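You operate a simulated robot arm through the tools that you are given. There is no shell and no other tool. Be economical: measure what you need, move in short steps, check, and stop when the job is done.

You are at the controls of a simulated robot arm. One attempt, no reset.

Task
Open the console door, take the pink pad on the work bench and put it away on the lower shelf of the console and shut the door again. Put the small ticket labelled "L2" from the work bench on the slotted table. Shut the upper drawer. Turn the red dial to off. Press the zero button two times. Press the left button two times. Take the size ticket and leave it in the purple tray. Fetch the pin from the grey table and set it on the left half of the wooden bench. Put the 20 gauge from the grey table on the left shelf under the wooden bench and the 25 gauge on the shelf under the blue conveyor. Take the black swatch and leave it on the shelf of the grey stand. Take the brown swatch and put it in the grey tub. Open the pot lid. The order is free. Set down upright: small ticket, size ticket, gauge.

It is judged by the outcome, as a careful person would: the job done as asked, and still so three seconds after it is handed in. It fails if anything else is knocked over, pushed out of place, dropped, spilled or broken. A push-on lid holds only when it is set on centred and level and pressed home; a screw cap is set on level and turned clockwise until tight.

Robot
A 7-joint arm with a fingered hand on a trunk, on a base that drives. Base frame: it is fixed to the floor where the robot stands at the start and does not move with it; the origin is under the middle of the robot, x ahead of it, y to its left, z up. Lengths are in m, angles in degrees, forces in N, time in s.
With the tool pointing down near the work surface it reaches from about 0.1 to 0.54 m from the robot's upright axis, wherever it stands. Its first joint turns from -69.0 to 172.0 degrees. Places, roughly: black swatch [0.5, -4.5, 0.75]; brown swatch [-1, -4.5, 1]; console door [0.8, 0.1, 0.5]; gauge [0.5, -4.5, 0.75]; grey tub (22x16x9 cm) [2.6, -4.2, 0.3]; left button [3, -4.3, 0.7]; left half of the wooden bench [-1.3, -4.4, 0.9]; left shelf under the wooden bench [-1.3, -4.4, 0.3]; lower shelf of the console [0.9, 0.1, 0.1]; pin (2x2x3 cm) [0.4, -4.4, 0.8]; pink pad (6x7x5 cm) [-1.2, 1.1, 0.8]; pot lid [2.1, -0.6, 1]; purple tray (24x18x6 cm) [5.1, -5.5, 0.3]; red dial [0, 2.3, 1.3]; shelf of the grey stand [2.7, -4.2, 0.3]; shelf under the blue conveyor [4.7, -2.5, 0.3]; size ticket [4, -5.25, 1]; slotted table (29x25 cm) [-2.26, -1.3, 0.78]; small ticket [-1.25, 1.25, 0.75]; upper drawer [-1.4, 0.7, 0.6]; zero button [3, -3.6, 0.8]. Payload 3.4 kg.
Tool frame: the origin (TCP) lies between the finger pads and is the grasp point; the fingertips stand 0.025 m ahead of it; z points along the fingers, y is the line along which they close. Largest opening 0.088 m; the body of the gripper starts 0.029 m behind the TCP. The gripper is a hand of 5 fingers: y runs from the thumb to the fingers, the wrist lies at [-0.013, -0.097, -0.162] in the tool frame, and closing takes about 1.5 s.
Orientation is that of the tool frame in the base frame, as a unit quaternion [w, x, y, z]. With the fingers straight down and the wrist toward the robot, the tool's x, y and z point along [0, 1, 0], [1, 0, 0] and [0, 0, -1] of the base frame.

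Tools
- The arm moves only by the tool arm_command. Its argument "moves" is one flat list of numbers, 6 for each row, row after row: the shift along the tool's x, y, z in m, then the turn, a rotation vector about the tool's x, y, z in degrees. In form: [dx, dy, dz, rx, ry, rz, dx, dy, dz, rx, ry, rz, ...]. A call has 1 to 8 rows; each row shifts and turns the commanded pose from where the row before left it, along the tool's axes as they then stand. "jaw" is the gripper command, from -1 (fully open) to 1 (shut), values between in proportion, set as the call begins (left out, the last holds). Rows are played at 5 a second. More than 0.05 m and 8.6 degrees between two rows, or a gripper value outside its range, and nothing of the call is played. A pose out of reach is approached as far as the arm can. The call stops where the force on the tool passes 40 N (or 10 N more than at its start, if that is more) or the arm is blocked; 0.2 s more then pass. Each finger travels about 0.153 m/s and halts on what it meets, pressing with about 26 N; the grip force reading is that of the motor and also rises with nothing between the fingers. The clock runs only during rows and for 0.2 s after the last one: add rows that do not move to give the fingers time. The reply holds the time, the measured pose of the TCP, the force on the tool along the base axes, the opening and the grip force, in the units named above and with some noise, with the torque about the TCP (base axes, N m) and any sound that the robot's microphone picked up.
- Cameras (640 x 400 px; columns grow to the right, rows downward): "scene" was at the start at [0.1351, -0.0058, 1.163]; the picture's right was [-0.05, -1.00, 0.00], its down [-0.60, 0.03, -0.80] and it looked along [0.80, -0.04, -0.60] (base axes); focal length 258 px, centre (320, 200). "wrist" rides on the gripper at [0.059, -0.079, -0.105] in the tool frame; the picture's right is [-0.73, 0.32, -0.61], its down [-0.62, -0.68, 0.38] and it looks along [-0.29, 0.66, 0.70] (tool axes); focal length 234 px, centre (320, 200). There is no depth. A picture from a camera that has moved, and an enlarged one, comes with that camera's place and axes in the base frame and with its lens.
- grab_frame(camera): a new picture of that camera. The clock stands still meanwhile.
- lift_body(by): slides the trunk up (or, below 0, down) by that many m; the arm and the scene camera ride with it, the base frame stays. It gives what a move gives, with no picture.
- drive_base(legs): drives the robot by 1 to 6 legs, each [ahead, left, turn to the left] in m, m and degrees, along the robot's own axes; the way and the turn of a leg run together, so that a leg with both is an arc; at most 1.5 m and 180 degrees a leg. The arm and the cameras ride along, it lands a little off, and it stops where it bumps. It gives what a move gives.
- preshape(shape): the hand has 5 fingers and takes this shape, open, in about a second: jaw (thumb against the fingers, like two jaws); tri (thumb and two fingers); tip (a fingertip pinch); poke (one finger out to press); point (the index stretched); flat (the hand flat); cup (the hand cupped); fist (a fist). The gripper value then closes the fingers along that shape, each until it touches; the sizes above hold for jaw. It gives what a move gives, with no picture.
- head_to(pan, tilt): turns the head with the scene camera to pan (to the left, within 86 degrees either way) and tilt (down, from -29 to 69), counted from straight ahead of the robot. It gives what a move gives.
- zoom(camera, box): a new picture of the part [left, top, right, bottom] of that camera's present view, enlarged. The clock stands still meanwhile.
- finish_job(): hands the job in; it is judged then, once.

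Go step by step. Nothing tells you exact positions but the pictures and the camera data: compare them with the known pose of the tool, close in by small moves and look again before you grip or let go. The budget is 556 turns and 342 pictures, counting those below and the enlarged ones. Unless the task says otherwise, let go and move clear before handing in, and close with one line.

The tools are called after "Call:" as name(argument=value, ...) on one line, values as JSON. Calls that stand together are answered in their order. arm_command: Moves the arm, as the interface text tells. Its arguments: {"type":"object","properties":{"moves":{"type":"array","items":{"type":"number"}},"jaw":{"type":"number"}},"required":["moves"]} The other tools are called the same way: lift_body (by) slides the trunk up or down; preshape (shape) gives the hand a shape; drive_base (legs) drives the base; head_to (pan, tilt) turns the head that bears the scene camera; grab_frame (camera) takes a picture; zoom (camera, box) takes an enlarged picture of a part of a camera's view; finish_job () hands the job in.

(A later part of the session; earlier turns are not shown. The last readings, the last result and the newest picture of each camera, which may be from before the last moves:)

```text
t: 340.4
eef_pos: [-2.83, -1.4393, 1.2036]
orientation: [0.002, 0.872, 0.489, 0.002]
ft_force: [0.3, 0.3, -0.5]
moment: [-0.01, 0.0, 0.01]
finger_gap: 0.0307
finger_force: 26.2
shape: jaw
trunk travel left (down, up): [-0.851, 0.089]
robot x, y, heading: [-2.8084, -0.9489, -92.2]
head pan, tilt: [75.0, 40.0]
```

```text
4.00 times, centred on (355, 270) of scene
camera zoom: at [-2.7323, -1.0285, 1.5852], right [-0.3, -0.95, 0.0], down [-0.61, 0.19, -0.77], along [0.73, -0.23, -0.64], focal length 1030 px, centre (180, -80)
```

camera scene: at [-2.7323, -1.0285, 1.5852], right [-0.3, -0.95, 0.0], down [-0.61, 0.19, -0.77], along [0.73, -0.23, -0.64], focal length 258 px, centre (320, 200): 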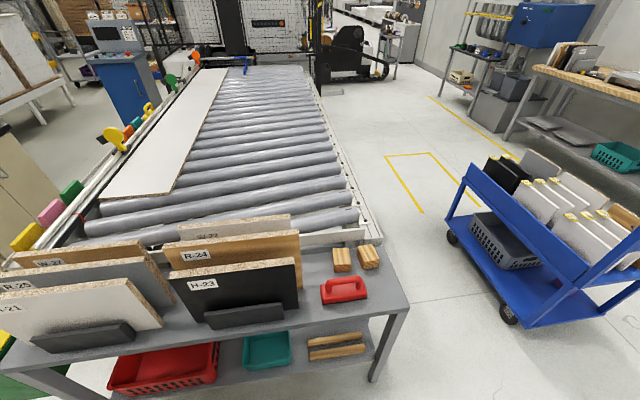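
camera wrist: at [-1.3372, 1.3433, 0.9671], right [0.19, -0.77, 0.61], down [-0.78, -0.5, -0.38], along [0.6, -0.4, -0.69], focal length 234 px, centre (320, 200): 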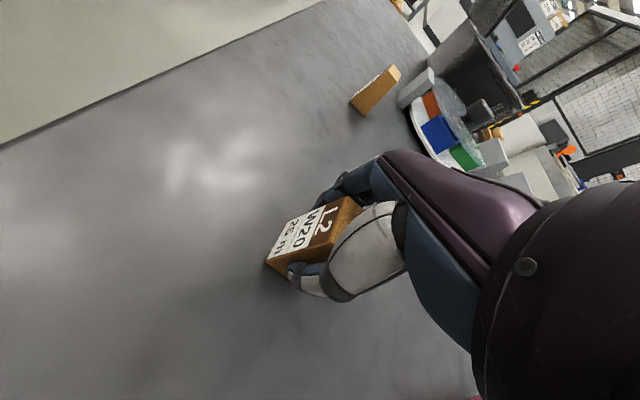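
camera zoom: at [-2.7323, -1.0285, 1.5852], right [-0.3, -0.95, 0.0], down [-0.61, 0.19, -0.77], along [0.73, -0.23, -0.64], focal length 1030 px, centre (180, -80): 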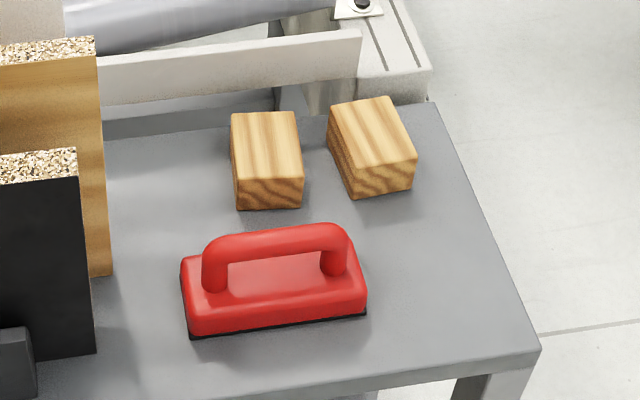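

The free patch at the right end of the slotted table is around (-2.31, -1.385). I'll un-yaw the hand, move alongside and turn to face the table.

Call:
arm_command(moves=[0, 0, 0, 0, 0, 8.5, 0, 0, 0, 0, 0, 8.5, 0, 0, 0, 0, 0, 8.5, 0, 0, 0, 0, 0, 8.5, 0, 0, 0, 0, 0, 8.5, 0, 0, 0, 0, 0, 8.5, 0, 0, 0, 0, 0, 8.5])

Call:
drive_base(legs=[[0.37, 0, 0], [0, 0, 84]])

Call:
head_to(pan=0, tilt=50)

Call:
grab_frame(camera="scene")

Call:
grab_frame(camera="wrist")

```text
t: 342.0
eef_pos: [-2.8286, -1.439, 1.2048]
orientation: [0.002, 1.0, -0.01, 0.0]
ft_force: [-0.1, 0.1, -0.7]
moment: [-0.03, -0.01, -0.01]
finger_gap: 0.0306
finger_force: 25.8
shape: jaw
trunk travel left (down, up): [-0.851, 0.089]
robot x, y, heading: [-2.8112, -0.9478, -92.3]
head pan, tilt: [75.0, 40.0]
```

```text
t: 348.0
eef_pos: [-2.3407, -1.3725, 1.2044]
orientation: [0.001, 0.735, 0.678, 0.001]
ft_force: [-0.1, -0.2, 0.9]
moment: [-0.04, 0.01, 0.02]
finger_gap: 0.0308
finger_force: 26.1
shape: jaw
trunk travel left (down, up): [-0.851, 0.089]
robot x, y, heading: [-2.8297, -1.3202, -6.1]
head pan, tilt: [75.0, 40.0]
```

```text
t: 349.5
eef_pos: [-2.34, -1.3716, 1.2043]
orientation: [0.0, 0.735, 0.678, 0.001]
ft_force: [-0.1, 0.1, -0.4]
moment: [0.0, 0.01, -0.02]
finger_gap: 0.0309
finger_force: 26.2
shape: jaw
trunk travel left (down, up): [-0.851, 0.089]
robot x, y, heading: [-2.8257, -1.3193, -6.3]
head pan, tilt: [0.0, 50.0]
```

```text
217 pictures are left
camera scene: at [-2.7002, -1.335, 1.571], right [-0.1, -0.99, 0.0], down [-0.76, 0.08, -0.64], along [0.64, -0.07, -0.77], focal length 258 px, centre (320, 200)
```

scene: 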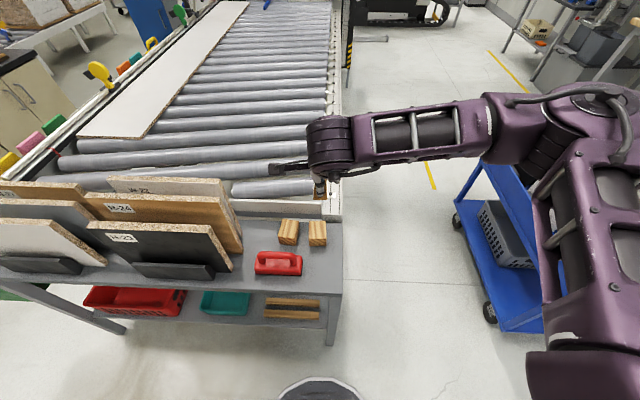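

```text
216 pictures are left
camera wrist: at [-2.4134, -1.3076, 1.3084], right [0.26, -0.75, 0.61], down [-0.73, -0.56, -0.39], along [0.63, -0.34, -0.69], focal length 234 px, centre (320, 200)
```

wrist: 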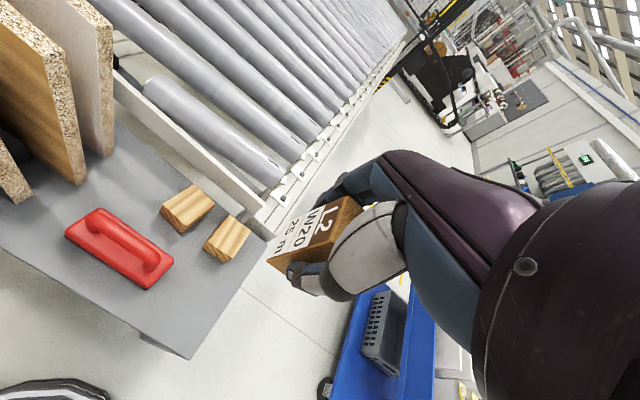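

Call:
arm_command(moves=[-0.012, 0.02, 0, 0, 0, 0])

Call:
lift_body(by=-0.335)

Call:
grab_frame(camera="wrist")

Call:
grab_frame(camera="scene")

```text
t: 349.9
eef_pos: [-2.3212, -1.3865, 1.2051]
orientation: [-0.001, 0.736, 0.677, 0.002]
ft_force: [0.2, -0.5, -0.8]
moment: [0.03, 0.02, 0.0]
finger_gap: 0.0309
finger_force: 26.0
shape: jaw
trunk travel left (down, up): [-0.851, 0.089]
robot x, y, heading: [-2.8262, -1.3196, -6.0]
head pan, tilt: [0.0, 50.0]
```

```text
t: 353.2
eef_pos: [-2.3229, -1.3853, 0.8714]
orientation: [0.0, 0.735, 0.678, 0.001]
ft_force: [0.5, -0.3, -0.7]
moment: [-0.01, -0.02, 0.0]
finger_gap: 0.0305
finger_force: 25.9
shape: jaw
trunk travel left (down, up): [-0.516, 0.424]
robot x, y, heading: [-2.8268, -1.3217, -6.2]
head pan, tilt: [0.0, 50.0]
```

```text
215 pictures are left
camera wrist: at [-2.3957, -1.3215, 0.9753], right [0.26, -0.75, 0.61], down [-0.73, -0.56, -0.39], along [0.63, -0.34, -0.69], focal length 234 px, centre (320, 200)
```

wrist: 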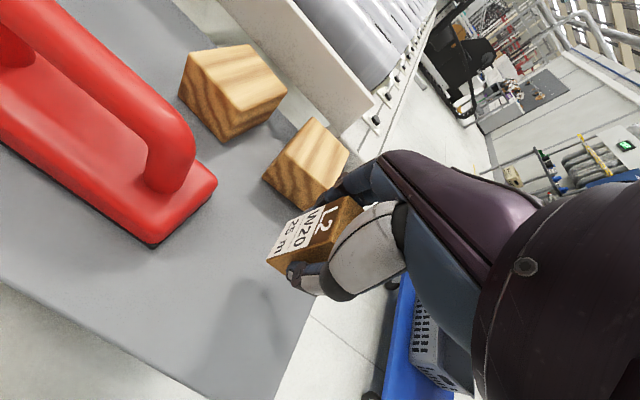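

```text
214 pictures are left
camera scene: at [-2.7003, -1.335, 1.236], right [-0.11, -0.99, 0.0], down [-0.76, 0.08, -0.64], along [0.64, -0.07, -0.77], focal length 258 px, centre (320, 200)
```

scene: 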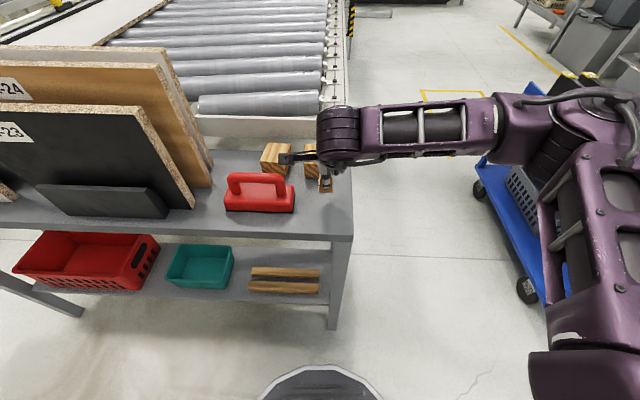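

Call:
arm_command(moves=[0.0, -0.027, 0, 0, 0, 0, 0, 0, 0.02, 0, 0, 0])

Call:
grab_frame(camera="wrist")

```text
t: 353.8
eef_pos: [-2.349, -1.3853, 0.8509]
orientation: [0.001, 0.736, 0.677, 0.001]
ft_force: [1.1, 0.6, -1.1]
moment: [0.02, 0.01, 0.02]
finger_gap: 0.0303
finger_force: 26.1
shape: jaw
trunk travel left (down, up): [-0.516, 0.424]
robot x, y, heading: [-2.8247, -1.3207, -6.1]
head pan, tilt: [0.0, 50.0]
```

```text
213 pictures are left
camera wrist: at [-2.4223, -1.3211, 0.955], right [0.26, -0.75, 0.61], down [-0.73, -0.56, -0.39], along [0.63, -0.34, -0.7], focal length 234 px, centre (320, 200)
```

wrist: 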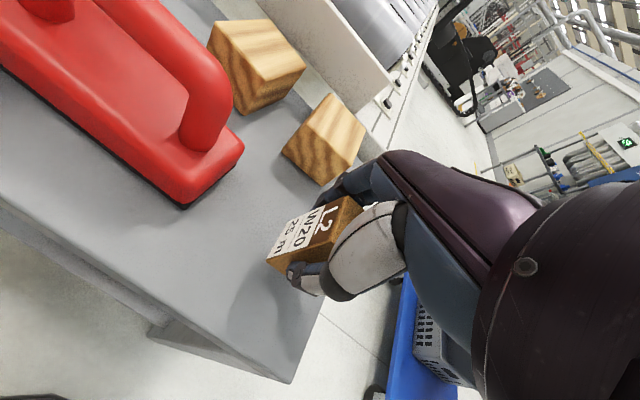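

Clear of the block and tool. Lowering to contact.

Call:
arm_command(moves=[0, 0, 0.01, 0, 0, 0, 0, 0, 0.006, 0, 0, 0, 0, 0, 0.005, 0, 0, 0, 0, 0, 0.005, 0, 0, 0])

Call:
grab_frame(camera="wrist")

```text
t: 354.8
eef_pos: [-2.3485, -1.3853, 0.8247]
orientation: [0.0, 0.736, 0.677, 0.002]
ft_force: [-0.5, 0.2, -1.0]
moment: [0.02, 0.04, -0.02]
finger_gap: 0.0307
finger_force: 25.5
shape: jaw
trunk travel left (down, up): [-0.516, 0.424]
robot x, y, heading: [-2.8256, -1.3188, -6.0]
head pan, tilt: [0.0, 50.0]
```

```text
212 pictures are left
camera wrist: at [-2.4227, -1.3206, 0.9292], right [0.26, -0.75, 0.61], down [-0.73, -0.56, -0.39], along [0.63, -0.34, -0.69], focal length 234 px, centre (320, 200)
```

wrist: 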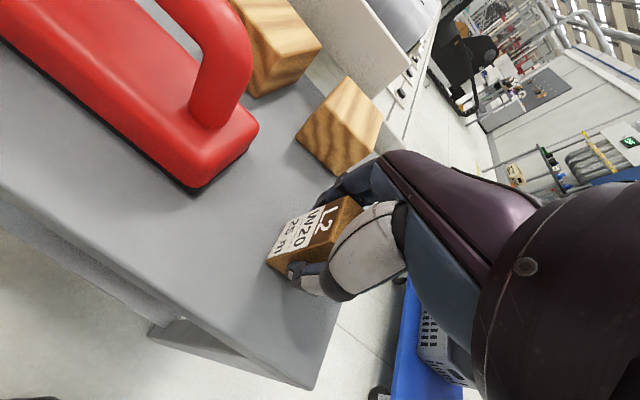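

Call:
arm_command(moves=[0, 0, 0.004, 0, 0, 0, 0, 0, 0.004, 0, 0, 0, 0, 0, 0.004, 0, 0, 0, 0, 0, 0.004, 0, 0, 0])

```text
t: 355.8
eef_pos: [-2.3489, -1.3834, 0.8176]
orientation: [0.005, 0.735, 0.677, 0.011]
ft_force: [-5.5, -1.1, 25.2]
moment: [-0.07, 0.11, -0.03]
finger_gap: 0.0337
finger_force: 26.3
shape: jaw
trunk travel left (down, up): [-0.516, 0.424]
robot x, y, heading: [-2.8276, -1.3192, -6.0]
head pan, tilt: [0.0, 50.0]
stopped in row 4: the force on the tool passed its limit at 42 N (the readings are from after the stop); the commanded pose is now the measured one
```

Call:
arm_command(moves=[0, 0, -0.003, 0, 0, 0])

Call:
arm_command(moves=[0, 0, 0, 0, 0, 0, 0, 0, 0, 0, 0, 0, 0, 0, 0, 0, 0, 0, 0, 0, 0, 0, 0, 0], jaw=-0.5)

Call:
grab_frame(camera="wrist")

```text
t: 356.1
eef_pos: [-2.3499, -1.3828, 0.8185]
orientation: [0.004, 0.736, 0.677, 0.008]
ft_force: [1.8, 0.4, 20.3]
moment: [-0.02, -0.09, 0.0]
finger_gap: 0.0338
finger_force: 26.3
shape: jaw
trunk travel left (down, up): [-0.516, 0.424]
robot x, y, heading: [-2.8266, -1.3214, -6.1]
head pan, tilt: [0.0, 50.0]
```

```text
t: 357.1
eef_pos: [-2.3479, -1.3828, 0.8165]
orientation: [0.003, 0.736, 0.677, 0.006]
ft_force: [-0.4, 0.3, -0.2]
moment: [0.02, 0.0, 0.0]
finger_gap: 0.066
finger_force: 0.1
shape: jaw
trunk travel left (down, up): [-0.516, 0.424]
robot x, y, heading: [-2.8238, -1.3217, -5.9]
head pan, tilt: [0.0, 50.0]
```

```text
211 pictures are left
camera wrist: at [-2.4228, -1.3194, 0.9207], right [0.25, -0.75, 0.61], down [-0.73, -0.56, -0.4], along [0.64, -0.34, -0.69], focal length 234 px, centre (320, 200)
```

wrist: 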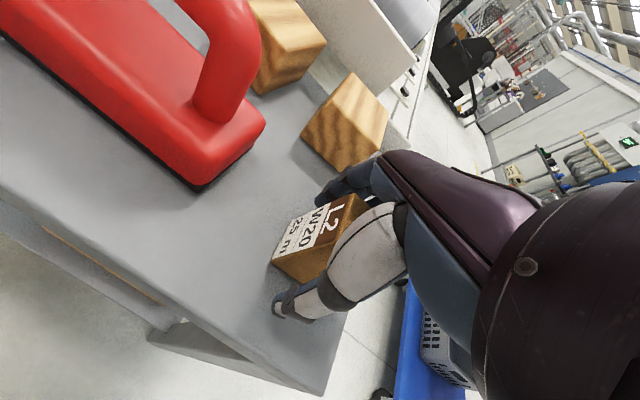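

Released; lifting straight up.

Call:
arm_command(moves=[0, 0, -0.03, 0, 0, 0, 0, 0, -0.04, 0, 0, 0, 0, 0, -0.04, 0, 0, 0, 0, 0, -0.04, 0, 0, 0])

Call:
grab_frame(camera="wrist")

```text
t: 358.1
eef_pos: [-2.349, -1.3867, 0.9694]
orientation: [0.003, 0.735, 0.678, 0.006]
ft_force: [-0.6, -0.6, 0.2]
moment: [-0.01, 0.0, 0.05]
finger_gap: 0.0658
finger_force: 0.0
shape: jaw
trunk travel left (down, up): [-0.516, 0.424]
robot x, y, heading: [-2.8276, -1.3198, -5.8]
head pan, tilt: [0.0, 50.0]
```

```text
210 pictures are left
camera wrist: at [-2.4246, -1.3221, 1.072], right [0.25, -0.75, 0.61], down [-0.73, -0.56, -0.4], along [0.64, -0.34, -0.69], focal length 234 px, centre (320, 200)
```

wrist: 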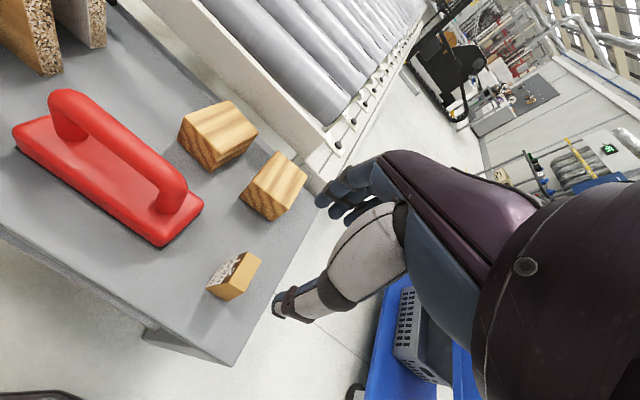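

Ticket L2 stands upright on the slotted table. Now I'll head to the southern area and look.

Call:
lift_body(by=0.15)

Call:
drive_base(legs=[[0, 0, -80], [0.6, 0, 0]])

Call:
head_to(pan=25, tilt=20)

Call:
grab_frame(camera="scene")

```text
t: 359.9
eef_pos: [-2.3493, -1.3857, 1.1176]
orientation: [0.003, 0.735, 0.678, 0.006]
ft_force: [0.1, 0.1, 0.3]
moment: [-0.01, -0.01, 0.0]
finger_gap: 0.0659
finger_force: 0.0
shape: jaw
trunk travel left (down, up): [-0.666, 0.274]
robot x, y, heading: [-2.8297, -1.3241, -6.1]
head pan, tilt: [0.0, 50.0]
```

```text
t: 366.7
eef_pos: [-2.7709, -2.3941, 1.1176]
orientation: [0.006, 0.999, 0.046, 0.003]
ft_force: [0.6, -0.8, -0.1]
moment: [-0.01, 0.02, 0.01]
finger_gap: 0.066
finger_force: 0.1
shape: jaw
trunk travel left (down, up): [-0.666, 0.274]
robot x, y, heading: [-2.7882, -1.9132, -86.4]
head pan, tilt: [0.0, 50.0]
```

```text
t: 367.7
eef_pos: [-2.7724, -2.3943, 1.1172]
orientation: [0.006, 0.999, 0.046, 0.003]
ft_force: [0.4, -0.5, -0.5]
moment: [0.01, 0.01, -0.02]
finger_gap: 0.0654
finger_force: 0.1
shape: jaw
trunk travel left (down, up): [-0.666, 0.274]
robot x, y, heading: [-2.7898, -1.9114, -85.7]
head pan, tilt: [25.0, 20.0]
```

```text
209 pictures are left
camera scene: at [-2.7428, -2.047, 1.4315], right [-0.88, -0.48, 0.0], down [-0.17, 0.3, -0.94], along [0.45, -0.82, -0.34], focal length 258 px, centre (320, 200)
```

scene: 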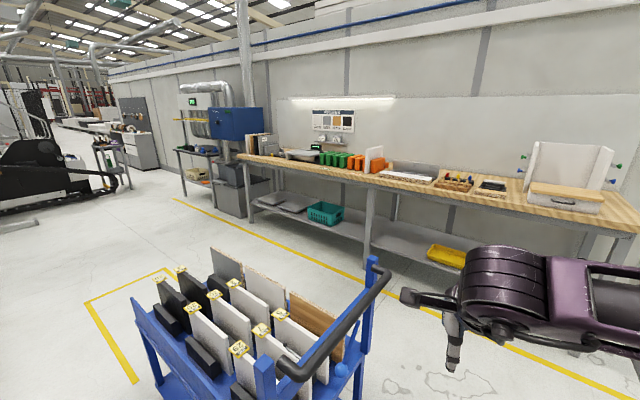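

Call:
zoom(camera="scene", box=[150, 100, 350, 225])

Call:
zoom(camera="scene", box=[230, 120, 550, 290])

```text
3.20 times, centred on (250, 162) of scene
camera zoom: at [-2.7428, -2.047, 1.4315], right [-0.88, -0.48, 0.0], down [-0.17, 0.3, -0.94], along [0.45, -0.82, -0.34], focal length 824 px, centre (544, 320)
```

zoom: 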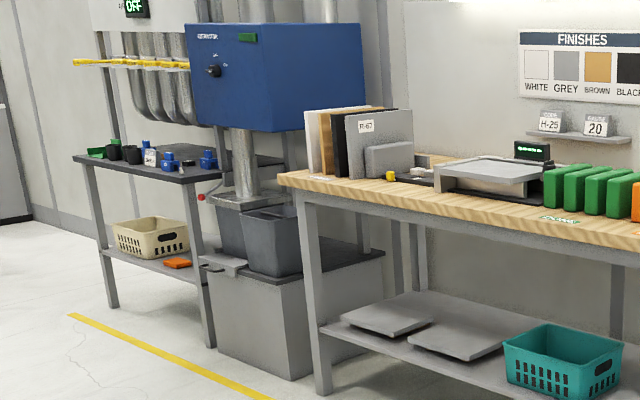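

```text
2.00 times, centred on (390, 205) of scene
camera zoom: at [-2.7428, -2.047, 1.4315], right [-0.88, -0.48, 0.0], down [-0.17, 0.3, -0.94], along [0.45, -0.82, -0.34], focal length 515 px, centre (180, 190)
```

zoom: 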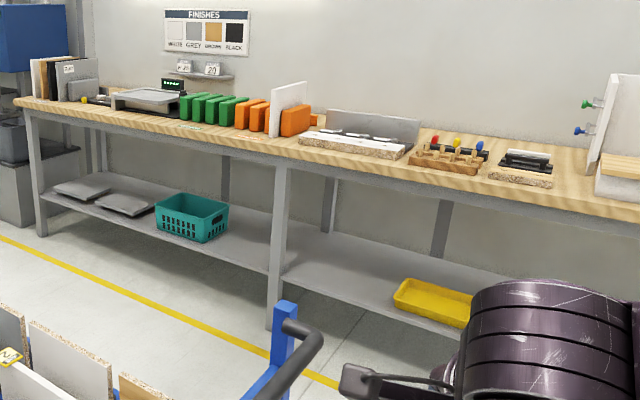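

Call:
drive_base(legs=[[0.1, 0.95, 0], [0.1, 0.8, 0], [1.1, 0, 0]])

Call:
head_to(pan=0, tilt=25)

Call:
grab_frame(camera="scene")

Call:
head_to(pan=55, tilt=25)

Call:
grab_frame(camera="scene")

```text
t: 382.1
eef_pos: [-0.9113, -3.5951, 1.1179]
orientation: [0.006, 0.999, 0.048, 0.003]
ft_force: [0.5, -0.5, -0.8]
moment: [0.02, 0.01, 0.01]
finger_gap: 0.0656
finger_force: 0.1
shape: jaw
trunk travel left (down, up): [-0.666, 0.274]
robot x, y, heading: [-0.9324, -3.114, -85.6]
head pan, tilt: [25.0, 20.0]
```

```text
t: 382.9
eef_pos: [-0.9116, -3.5948, 1.1161]
orientation: [0.006, 0.999, 0.048, 0.004]
ft_force: [-0.4, -0.1, 0.2]
moment: [-0.01, -0.01, -0.01]
finger_gap: 0.0662
finger_force: 0.1
shape: jaw
trunk travel left (down, up): [-0.666, 0.274]
robot x, y, heading: [-0.9332, -3.1155, -86.1]
head pan, tilt: [0.0, 25.0]
```

```text
206 pictures are left
camera scene: at [-0.9224, -3.2584, 1.4235], right [-1.0, -0.07, 0.0], down [-0.03, 0.42, -0.91], along [0.07, -0.9, -0.42], focal length 258 px, centre (320, 200)
```

scene: 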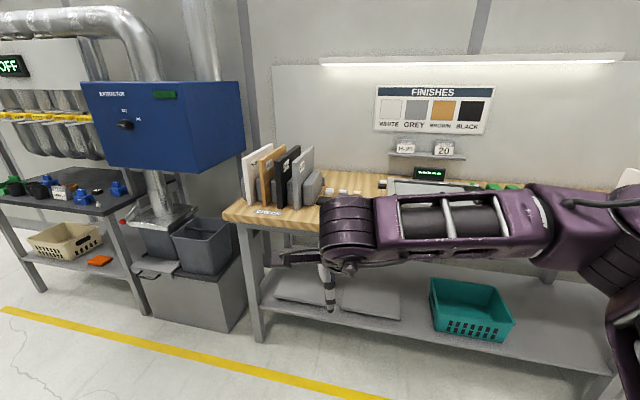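

```text
t: 384.2
eef_pos: [-0.9106, -3.596, 1.1169]
orientation: [0.006, 0.999, 0.048, 0.002]
ft_force: [-0.3, 0.1, -0.3]
moment: [-0.02, -0.02, 0.0]
finger_gap: 0.0656
finger_force: 0.1
shape: jaw
trunk travel left (down, up): [-0.666, 0.274]
robot x, y, heading: [-0.9312, -3.1178, -85.8]
head pan, tilt: [55.0, 25.0]
```

```text
205 pictures are left
camera scene: at [-0.8502, -3.2139, 1.4235], right [-0.51, -0.86, 0.0], down [-0.36, 0.22, -0.91], along [0.78, -0.47, -0.42], focal length 258 px, centre (320, 200)
```

scene: 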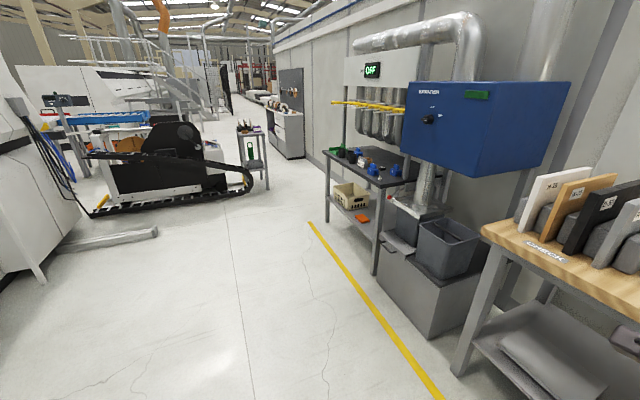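

Call:
zoom(camera="scene", box=[300, 120, 420, 220])

Call:
zoom(camera="scene", box=[470, 150, 640, 300])

Call:
zoom(camera="scene", box=[220, 80, 320, 180])

```text
4.00 times, centred on (360, 170) of scene
camera zoom: at [-0.8502, -3.2139, 1.4235], right [-0.51, -0.86, 0.0], down [-0.36, 0.22, -0.91], along [0.78, -0.47, -0.42], focal length 1030 px, centre (160, 320)
```

zoom: 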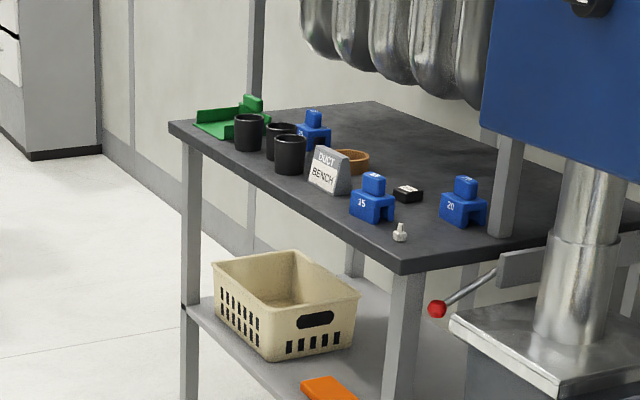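

```text
2.67 times, centred on (555, 225) of scene
camera zoom: at [-0.8502, -3.2139, 1.4235], right [-0.51, -0.86, 0.0], down [-0.36, 0.22, -0.91], along [0.78, -0.47, -0.42], focal length 687 px, centre (-307, 133)
```

zoom: 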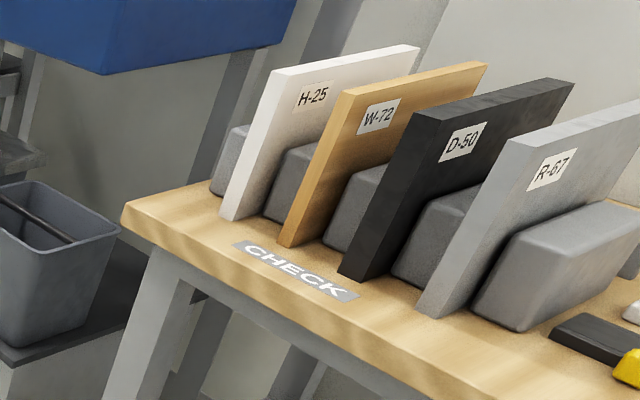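

```text
4.00 times, centred on (270, 130) of scene
camera zoom: at [-0.8502, -3.2139, 1.4235], right [-0.51, -0.86, 0.0], down [-0.36, 0.22, -0.91], along [0.78, -0.47, -0.42], focal length 1030 px, centre (520, 480)
```

zoom: 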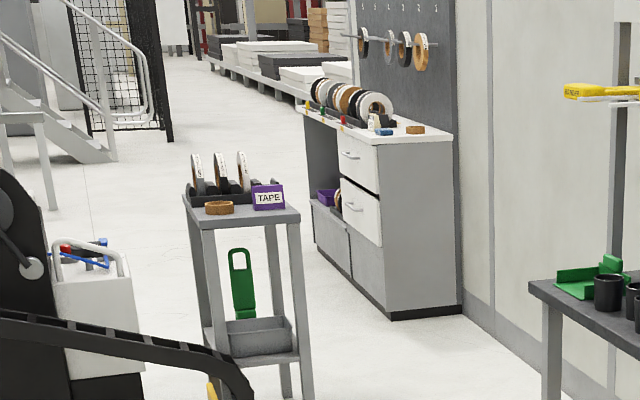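

Call:
head_to(pan=0, tilt=25)

Call:
zoom(camera="scene", box=[300, 130, 540, 220])

Call:
drive_base(legs=[[0.25, 0.35, 0]])

Call:
head_to(pan=-25, tilt=25)

Call:
grab_frame(camera="scene")

```text
t: 385.4
eef_pos: [-0.9108, -3.5962, 1.1173]
orientation: [0.006, 0.999, 0.048, 0.002]
ft_force: [0.4, -1.2, -0.3]
moment: [-0.01, 0.01, 0.0]
finger_gap: 0.0658
finger_force: 0.0
shape: jaw
trunk travel left (down, up): [-0.666, 0.274]
robot x, y, heading: [-0.9296, -3.1106, -85.8]
head pan, tilt: [0.0, 25.0]
```

```text
2.67 times, centred on (420, 175) of scene
camera zoom: at [-0.9224, -3.2585, 1.4235], right [-1.0, -0.07, 0.0], down [-0.03, 0.42, -0.91], along [0.07, -0.9, -0.42], focal length 687 px, centre (53, 267)
```

zoom: 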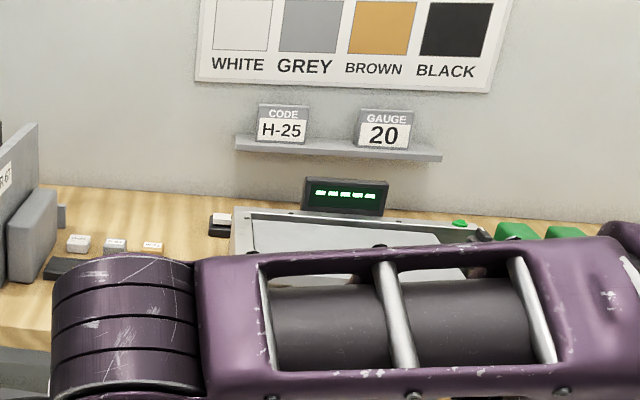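

```text
t: 388.1
eef_pos: [-0.5368, -3.8169, 1.1175]
orientation: [0.006, 0.999, 0.043, 0.003]
ft_force: [0.3, -0.5, 0.6]
moment: [0.02, -0.02, 0.0]
finger_gap: 0.0656
finger_force: 0.0
shape: jaw
trunk travel left (down, up): [-0.666, 0.274]
robot x, y, heading: [-0.5563, -3.3326, -86.8]
head pan, tilt: [0.0, 25.0]
```

```text
t: 389.0
eef_pos: [-0.5382, -3.8147, 1.1177]
orientation: [0.005, 0.999, 0.042, 0.002]
ft_force: [-1.1, -1.2, -0.2]
moment: [0.03, -0.01, 0.0]
finger_gap: 0.066
finger_force: 0.0
shape: jaw
trunk travel left (down, up): [-0.666, 0.274]
robot x, y, heading: [-0.5464, -3.3351, -86.3]
head pan, tilt: [-25.0, 25.0]
```

```text
200 pictures are left
camera scene: at [-0.5844, -3.4716, 1.4235], right [-0.93, 0.37, 0.0], down [0.15, 0.39, -0.91], along [-0.33, -0.84, -0.42], focal length 258 px, centre (320, 200)
```

scene: 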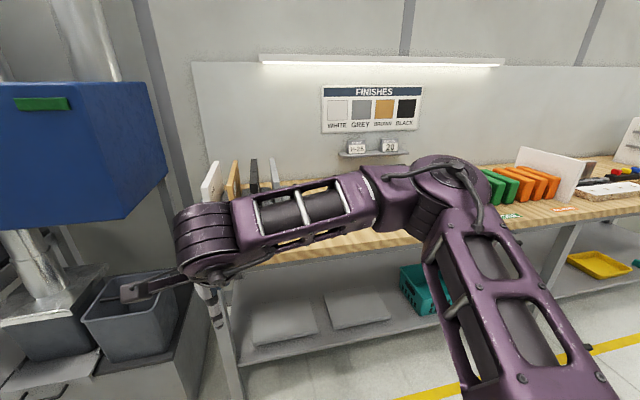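

Call:
drive_base(legs=[[0, -0.25, 60]])

Call:
head_to(pan=-75, tilt=28)

Call:
grab_frame(camera="scene")

```text
t: 391.9
eef_pos: [-0.3439, -3.7104, 1.1172]
orientation: [0.005, 0.854, 0.52, 0.005]
ft_force: [-0.5, -0.4, 0.3]
moment: [-0.03, 0.0, -0.01]
finger_gap: 0.0656
finger_force: 0.1
shape: jaw
trunk travel left (down, up): [-0.666, 0.274]
robot x, y, heading: [-0.7586, -3.4658, -28.6]
head pan, tilt: [-25.0, 25.0]
```

```text
t: 393.1
eef_pos: [-0.3439, -3.7097, 1.1179]
orientation: [0.004, 0.854, 0.52, 0.005]
ft_force: [-0.5, -0.4, 0.6]
moment: [-0.01, 0.01, -0.01]
finger_gap: 0.066
finger_force: 0.0
shape: jaw
trunk travel left (down, up): [-0.666, 0.274]
robot x, y, heading: [-0.7566, -3.4661, -28.6]
head pan, tilt: [-75.0, 28.0]
```

```text
199 pictures are left
camera scene: at [-0.7374, -3.5798, 1.4187], right [-0.97, 0.23, 0.0], down [0.11, 0.46, -0.88], along [-0.21, -0.86, -0.47], focal length 258 px, centre (320, 200)
```

scene: 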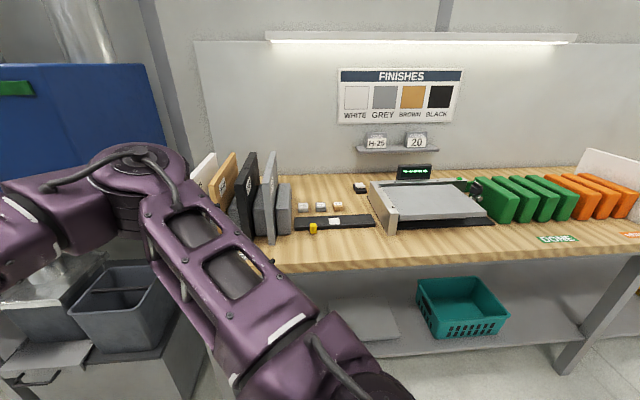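

Call:
zoom(camera="scene", box=[270, 160, 400, 250])

```text
4.44 times, centred on (335, 205) of scene
camera zoom: at [-0.7374, -3.5798, 1.4187], right [-0.97, 0.23, 0.0], down [0.11, 0.46, -0.88], along [-0.21, -0.86, -0.47], focal length 1145 px, centre (253, 178)
```

zoom: 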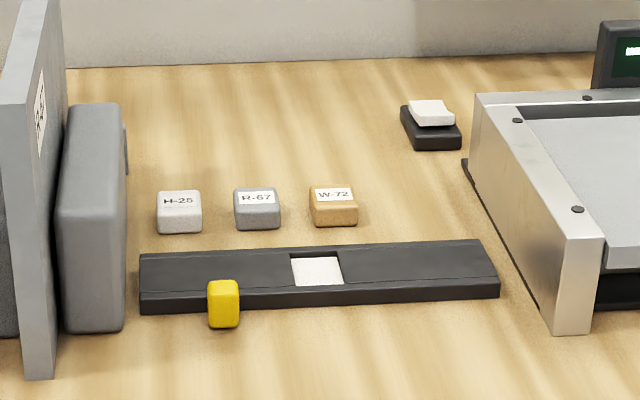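

The brown swatch is the small W-72 block on the bench near (-1.02, -4.43); the grey table carries the blue gauges, the pin and the black swatch. I'll go to the grey table first.

Call:
drive_base(legs=[[0.75, 0.16, 0], [0.72, 0.16, 0], [0, 0, -86]])

Call:
head_to(pan=0, tilt=40)

Call:
grab_frame(camera="scene")

Call:
grab_frame(camera="wrist")

```text
t: 404.5
eef_pos: [0.46, -4.2964, 1.1183]
orientation: [0.006, 0.98, -0.201, 0.002]
ft_force: [0.5, -0.1, 0.1]
moment: [0.01, 0.03, -0.03]
finger_gap: 0.0657
finger_force: 0.1
shape: jaw
trunk travel left (down, up): [-0.666, 0.274]
robot x, y, heading: [0.6775, -3.8677, -114.6]
head pan, tilt: [-75.0, 28.0]
```

```text
t: 405.9
eef_pos: [0.4599, -4.2971, 1.1175]
orientation: [0.006, 0.979, -0.202, 0.002]
ft_force: [-0.3, -0.6, 0.0]
moment: [-0.02, 0.01, -0.01]
finger_gap: 0.0656
finger_force: 0.0
shape: jaw
trunk travel left (down, up): [-0.666, 0.274]
robot x, y, heading: [0.6753, -3.8666, -114.7]
head pan, tilt: [0.0, 40.0]
```

```text
197 pictures are left
camera scene: at [0.616, -3.9909, 1.4002], right [-0.91, 0.42, 0.0], down [0.27, 0.58, -0.77], along [-0.32, -0.7, -0.64], focal length 258 px, centre (320, 200)
```

scene: 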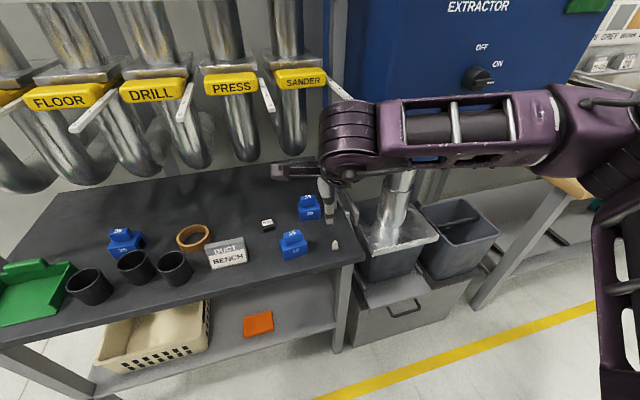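

```text
196 pictures are left
camera wrist: at [0.5459, -4.2469, 1.2215], right [-0.79, 0.0, 0.61], down [-0.3, 0.87, -0.4], along [-0.53, -0.5, -0.69], focal length 234 px, centre (320, 200)
```

wrist: 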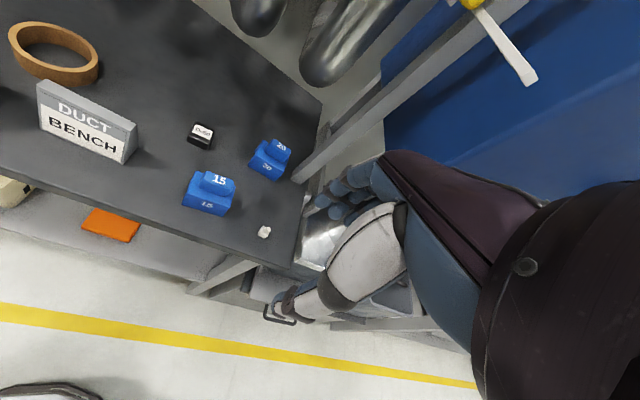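

Positions found: pin (0.374, -4.419), gauge 20 (0.381, -4.587), black swatch (0.527, -4.592), gauge 25 probably (0.93, -4.68). First the pin.

Call:
lift_body(by=-0.18)

Call:
arm_command(moves=[-0.01, 0.04, 0, 0, 0, 0, -0.01, 0.04, 0, 0, 0, 0, -0.011, 0.04, 0, 0, 0, 0, 0, 0.026, 0, 0, 0, 0], jaw=-0.3)

Call:
grab_frame(camera="wrist")

Call:
grab_frame(camera="scene")

```text
t: 407.9
eef_pos: [0.4601, -4.297, 0.9365]
orientation: [0.007, 0.98, -0.201, 0.001]
ft_force: [-0.3, -0.1, -0.4]
moment: [0.01, 0.01, 0.04]
finger_gap: 0.0657
finger_force: 0.0
shape: jaw
trunk travel left (down, up): [-0.486, 0.454]
robot x, y, heading: [0.6733, -3.867, -114.6]
head pan, tilt: [0.0, 40.0]
```

```text
t: 408.9
eef_pos: [0.3746, -4.4183, 0.9401]
orientation: [0.007, 0.979, -0.202, 0.001]
ft_force: [-0.2, -0.5, 0.1]
moment: [-0.02, 0.0, -0.03]
finger_gap: 0.0573
finger_force: 0.2
shape: jaw
trunk travel left (down, up): [-0.486, 0.454]
robot x, y, heading: [0.675, -3.868, -114.5]
head pan, tilt: [0.0, 40.0]
```

```text
195 pictures are left
camera wrist: at [0.4597, -4.3692, 1.0444], right [-0.79, 0.0, 0.61], down [-0.3, 0.87, -0.39], along [-0.53, -0.5, -0.69], focal length 234 px, centre (320, 200)
```

wrist: 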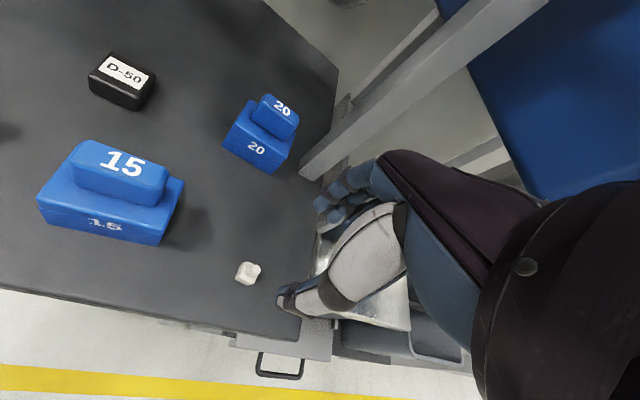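

```text
194 pictures are left
camera scene: at [0.6165, -3.9916, 1.2201], right [-0.91, 0.42, 0.0], down [0.27, 0.58, -0.77], along [-0.32, -0.7, -0.64], focal length 258 px, centre (320, 200)
```

scene: 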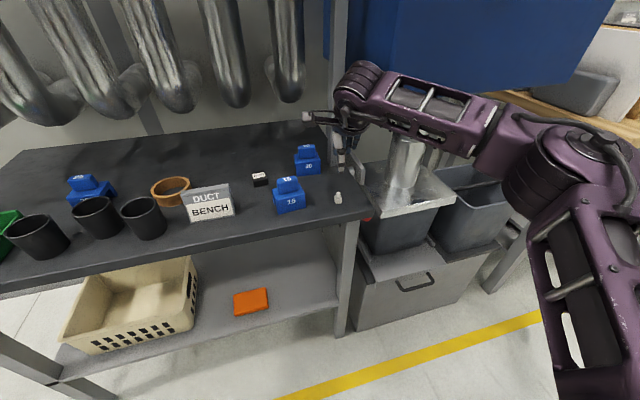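

Call:
arm_command(moves=[-0.002, 0.006, 0.03, 0, 0, 0, 0, 0, 0.03, 0, 0, 0, 0, 0, 0.025, 0, 0, 0])

Call:
grab_frame(camera="wrist")

```text
t: 409.8
eef_pos: [0.3695, -4.4269, 0.8589]
orientation: [0.007, 0.979, -0.202, 0.0]
ft_force: [0.5, -0.3, -0.1]
moment: [0.01, -0.03, 0.01]
finger_gap: 0.0573
finger_force: 0.0
shape: jaw
trunk travel left (down, up): [-0.486, 0.454]
robot x, y, heading: [0.6724, -3.8697, -114.7]
head pan, tilt: [0.0, 40.0]
```

```text
193 pictures are left
camera wrist: at [0.4547, -4.377, 0.9619], right [-0.79, 0.0, 0.61], down [-0.3, 0.87, -0.4], along [-0.53, -0.5, -0.69], focal length 234 px, centre (320, 200)
```

wrist: 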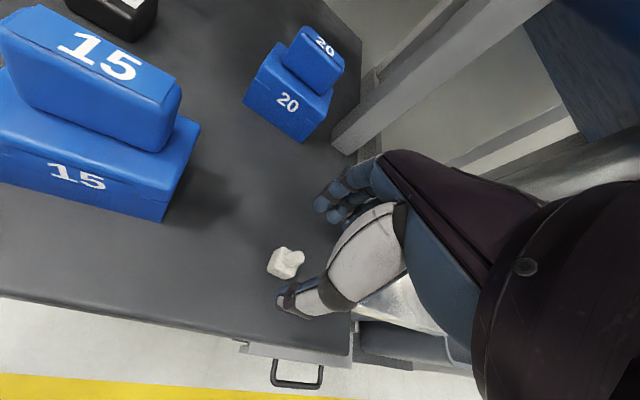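

Call:
arm_command(moves=[0.001, -0.006, 0.013, 0, 0, 0, 0, 0, 0.012, 0, 0, 0])

Call:
arm_command(moves=[0, 0, 0, 0, 0, 0, 0, 0, 0, 0, 0, 0, 0, 0, 0, 0, 0, 0, 0, 0, 0, 0, 0, 0, 0, 0, 0, 0, 0, 0, 0, 0, 0, 0, 0, 0], jaw=1)

Call:
grab_frame(camera="wrist")

```text
t: 410.4
eef_pos: [0.3732, -4.422, 0.8303]
orientation: [0.007, 0.979, -0.202, 0.001]
ft_force: [0.1, 0.3, 0.3]
moment: [-0.01, -0.04, -0.02]
finger_gap: 0.0574
finger_force: 0.0
shape: jaw
trunk travel left (down, up): [-0.486, 0.454]
robot x, y, heading: [0.6754, -3.8671, -114.5]
head pan, tilt: [0.0, 40.0]
```

```text
t: 411.8
eef_pos: [0.3737, -4.4218, 0.831]
orientation: [0.006, 0.979, -0.202, 0.001]
ft_force: [0.0, -0.5, 0.2]
moment: [-0.02, 0.0, 0.02]
finger_gap: 0.0125
finger_force: 25.9
shape: jaw
trunk travel left (down, up): [-0.486, 0.454]
robot x, y, heading: [0.678, -3.8667, -114.5]
head pan, tilt: [0.0, 40.0]
```

```text
192 pictures are left
camera wrist: at [0.4585, -4.3718, 0.9344], right [-0.79, 0.0, 0.61], down [-0.3, 0.87, -0.4], along [-0.53, -0.5, -0.69], focal length 234 px, centre (320, 200)
```

wrist: 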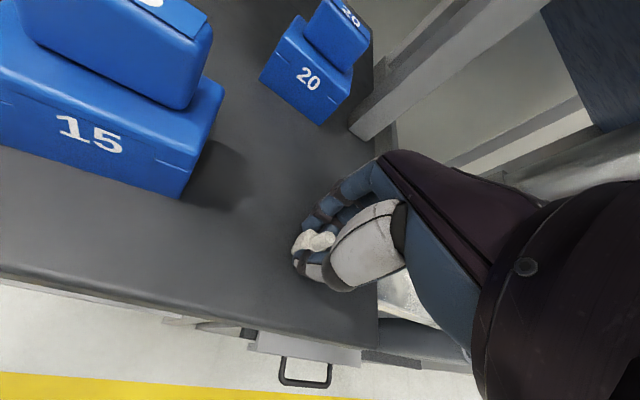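

Call:
arm_command(moves=[0, 0, -0.03, 0, 0, 0, 0, 0, -0.04, 0, 0, 0, 0, -0.03, -0.03, 0, 0, 0, 0, -0.04, 0, 0, 0, 0, 0, -0.04, 0, 0, 0, 0])

Call:
lift_body(by=0.17)

Call:
grab_frame(camera="wrist")

Call:
drive_base(legs=[[0.2, -0.8, 0], [0.2, -0.8, 0], [0, 0, 16]])

Call:
head_to(pan=5, tilt=45)

Call:
grab_frame(camera="scene")

```text
t: 412.9
eef_pos: [0.4179, -4.3143, 0.9304]
orientation: [0.008, 0.979, -0.202, 0.002]
ft_force: [-0.4, -0.6, -0.3]
moment: [-0.04, -0.01, 0.04]
finger_gap: 0.0127
finger_force: 26.0
shape: jaw
trunk travel left (down, up): [-0.486, 0.454]
robot x, y, heading: [0.6757, -3.8653, -114.5]
head pan, tilt: [0.0, 40.0]
```

```text
t: 414.9
eef_pos: [0.4162, -4.3145, 1.101]
orientation: [0.007, 0.979, -0.202, 0.002]
ft_force: [0.2, 0.3, -0.4]
moment: [0.06, 0.03, 0.01]
finger_gap: 0.0127
finger_force: 26.2
shape: jaw
trunk travel left (down, up): [-0.656, 0.284]
robot x, y, heading: [0.6726, -3.8678, -114.7]
head pan, tilt: [0.0, 40.0]
```

```text
191 pictures are left
camera wrist: at [0.5016, -4.2641, 1.2045], right [-0.8, 0.0, 0.61], down [-0.3, 0.87, -0.4], along [-0.53, -0.5, -0.69], focal length 234 px, centre (320, 200)
```

wrist: 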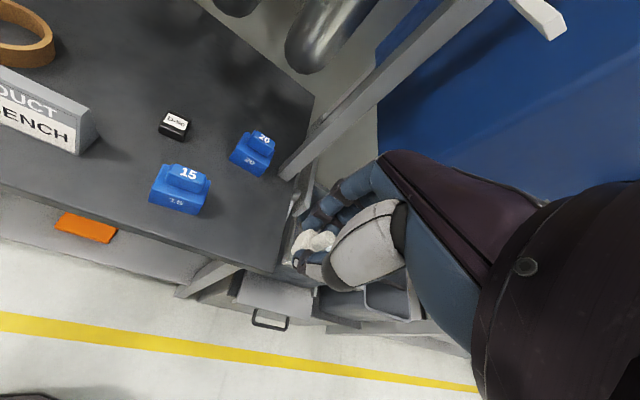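

```text
t: 424.2
eef_pos: [-1.0775, -4.0572, 1.0997]
orientation: [0.007, 0.998, -0.067, 0.002]
ft_force: [-1.3, 0.6, -0.2]
moment: [0.0, -0.02, 0.0]
finger_gap: 0.0131
finger_force: 26.2
shape: jaw
trunk travel left (down, up): [-0.656, 0.284]
robot x, y, heading: [-0.9462, -3.5583, -99.0]
head pan, tilt: [0.0, 40.0]
```

```text
t: 424.9
eef_pos: [-1.0766, -4.0583, 1.1007]
orientation: [0.006, 0.998, -0.068, 0.003]
ft_force: [0.7, -0.8, 0.5]
moment: [0.01, 0.0, 0.02]
finger_gap: 0.0125
finger_force: 26.3
shape: jaw
trunk travel left (down, up): [-0.656, 0.284]
robot x, y, heading: [-0.9471, -3.5547, -99.3]
head pan, tilt: [5.0, 45.0]
```

```text
190 pictures are left
camera scene: at [-0.9641, -3.6894, 1.3829], right [-1.0, 0.07, 0.0], down [0.05, 0.71, -0.71], along [-0.05, -0.71, -0.71], focal length 258 px, centre (320, 200)
```

scene: 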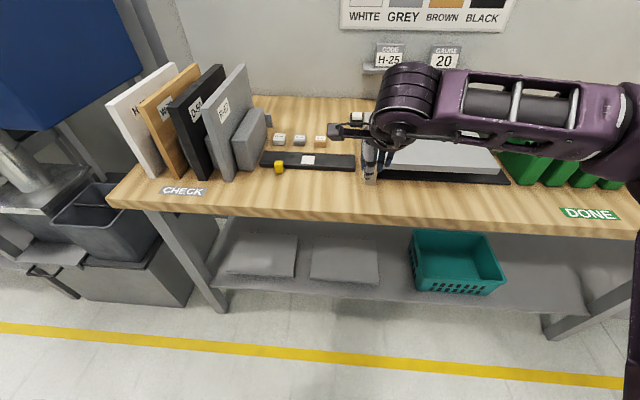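

The bench top is z≈0.91 with free space in front of the black strip. I'll set the pin at about (-0.98, -4.21).

Call:
drive_base(legs=[[0.14, 0.115, 0]])

Call:
lift_body(by=-0.12)

Call:
grab_frame(camera="wrist")

Call:
grab_frame(camera="scene")

```text
t: 426.4
eef_pos: [-0.9878, -4.2108, 1.1014]
orientation: [0.007, 0.997, -0.071, 0.002]
ft_force: [0.4, 0.3, 0.3]
moment: [0.0, 0.0, -0.01]
finger_gap: 0.0127
finger_force: 26.2
shape: jaw
trunk travel left (down, up): [-0.656, 0.284]
robot x, y, heading: [-0.8531, -3.7075, -99.2]
head pan, tilt: [5.0, 45.0]
```

```text
t: 427.9
eef_pos: [-0.9883, -4.2095, 0.9802]
orientation: [0.006, 0.997, -0.071, 0.003]
ft_force: [0.4, -1.2, -0.1]
moment: [0.0, 0.03, 0.02]
finger_gap: 0.0127
finger_force: 26.0
shape: jaw
trunk travel left (down, up): [-0.536, 0.404]
robot x, y, heading: [-0.8538, -3.7126, -99.5]
head pan, tilt: [5.0, 45.0]
```

```text
189 pictures are left
camera wrist: at [-0.9182, -4.1396, 1.0847], right [-0.77, -0.21, 0.61], down [-0.52, 0.76, -0.4], along [-0.38, -0.62, -0.69], focal length 234 px, centre (320, 200)
```

wrist: 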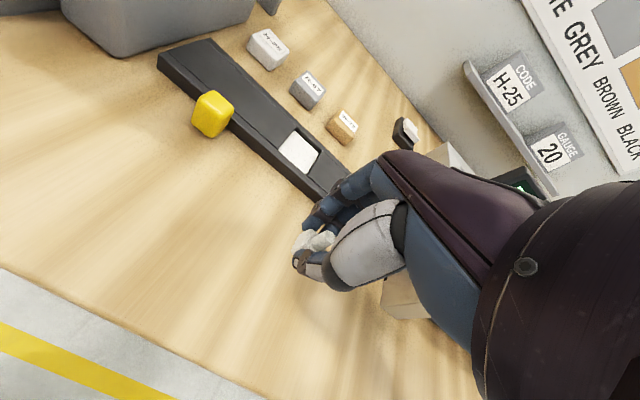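

```text
188 pictures are left
camera scene: at [-0.8722, -3.8427, 1.2629], right [-1.0, 0.08, 0.0], down [0.05, 0.7, -0.71], along [-0.05, -0.7, -0.71], focal length 258 px, centre (320, 200)
```

scene: 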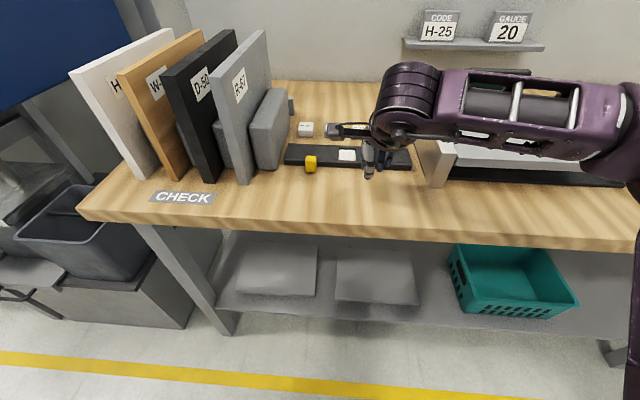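

Call:
arm_command(moves=[0, -0.03, 0.015, 0, 0, 0, 0, 0, 0.012, 0, 0, 0, 0, 0, 0.006, 0, 0, 0, 0, 0, 0.004, 0, 0, 0])

Call:
arm_command(moves=[0, 0, 0.004, 0, 0, 0, 0, 0, 0.004, 0, 0, 0, 0, 0, 0.004, 0, 0, 0, 0, 0, 0.004, 0, 0, 0])

Call:
grab_frame(camera="wrist")

```text
t: 428.9
eef_pos: [-0.9853, -4.182, 0.9423]
orientation: [0.006, 0.998, -0.07, 0.003]
ft_force: [0.6, -0.2, 0.6]
moment: [0.0, -0.01, -0.01]
finger_gap: 0.0126
finger_force: 25.5
shape: jaw
trunk travel left (down, up): [-0.536, 0.404]
robot x, y, heading: [-0.855, -3.7087, -99.2]
head pan, tilt: [5.0, 45.0]
```

```text
t: 429.9
eef_pos: [-0.9836, -4.1811, 0.9283]
orientation: [0.009, 0.997, -0.07, 0.003]
ft_force: [-1.6, -1.0, 12.5]
moment: [-0.11, 0.04, -0.02]
finger_gap: 0.013
finger_force: 26.2
shape: jaw
trunk travel left (down, up): [-0.536, 0.404]
robot x, y, heading: [-0.8605, -3.71, -99.3]
head pan, tilt: [5.0, 45.0]
```

```text
187 pictures are left
camera wrist: at [-0.9146, -4.1092, 1.0324], right [-0.77, -0.21, 0.61], down [-0.52, 0.76, -0.4], along [-0.38, -0.62, -0.69], focal length 234 px, centre (320, 200)
```

wrist: 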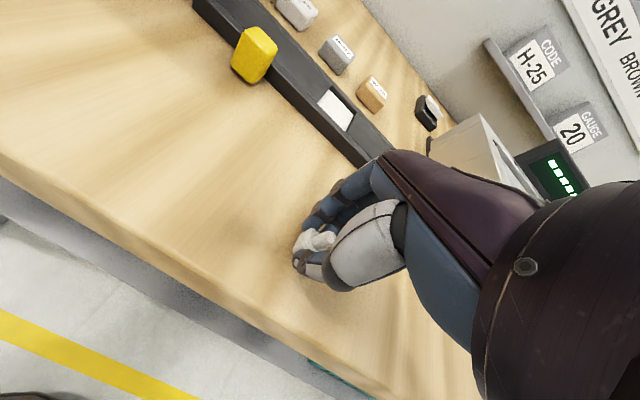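

Call:
arm_command(moves=[0, 0, -0.001, 0, 0, 0, 0, 0, 0, 0, 0, 0, 0, 0, 0, 0, 0, 0, 0, 0, 0, 0, 0, 0], jaw=0)

Call:
arm_command(moves=[0, 0, -0.03, 0, 0, 0, 0, 0, -0.04, 0, 0, 0, 0, 0, -0.04, 0, 0, 0])

Call:
grab_frame(camera="wrist")

```text
t: 430.9
eef_pos: [-0.9839, -4.1805, 0.9283]
orientation: [0.007, 0.997, -0.071, 0.002]
ft_force: [-0.7, -0.4, -0.2]
moment: [0.06, -0.01, -0.01]
finger_gap: 0.0438
finger_force: 0.0
shape: jaw
trunk travel left (down, up): [-0.536, 0.404]
robot x, y, heading: [-0.8542, -3.7122, -99.2]
head pan, tilt: [5.0, 45.0]
```

```text
t: 431.7
eef_pos: [-0.9844, -4.1774, 1.0399]
orientation: [0.007, 0.997, -0.071, 0.002]
ft_force: [0.1, 0.6, 0.7]
moment: [0.0, 0.0, 0.01]
finger_gap: 0.0434
finger_force: 0.0
shape: jaw
trunk travel left (down, up): [-0.536, 0.404]
robot x, y, heading: [-0.8542, -3.7127, -99.5]
head pan, tilt: [5.0, 45.0]
```

```text
186 pictures are left
camera wrist: at [-0.9152, -4.1066, 1.1439], right [-0.77, -0.21, 0.61], down [-0.52, 0.76, -0.4], along [-0.38, -0.62, -0.69], focal length 234 px, centre (320, 200)
```

wrist: 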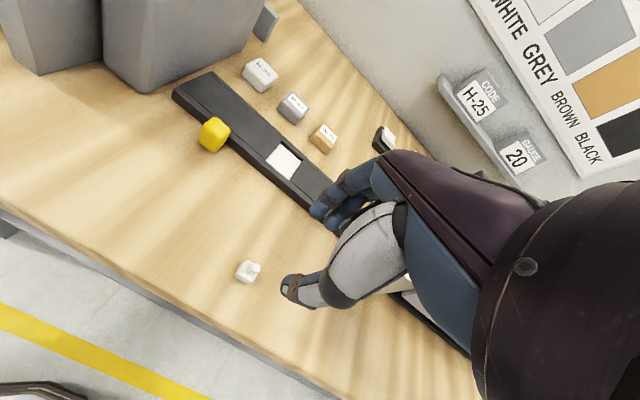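

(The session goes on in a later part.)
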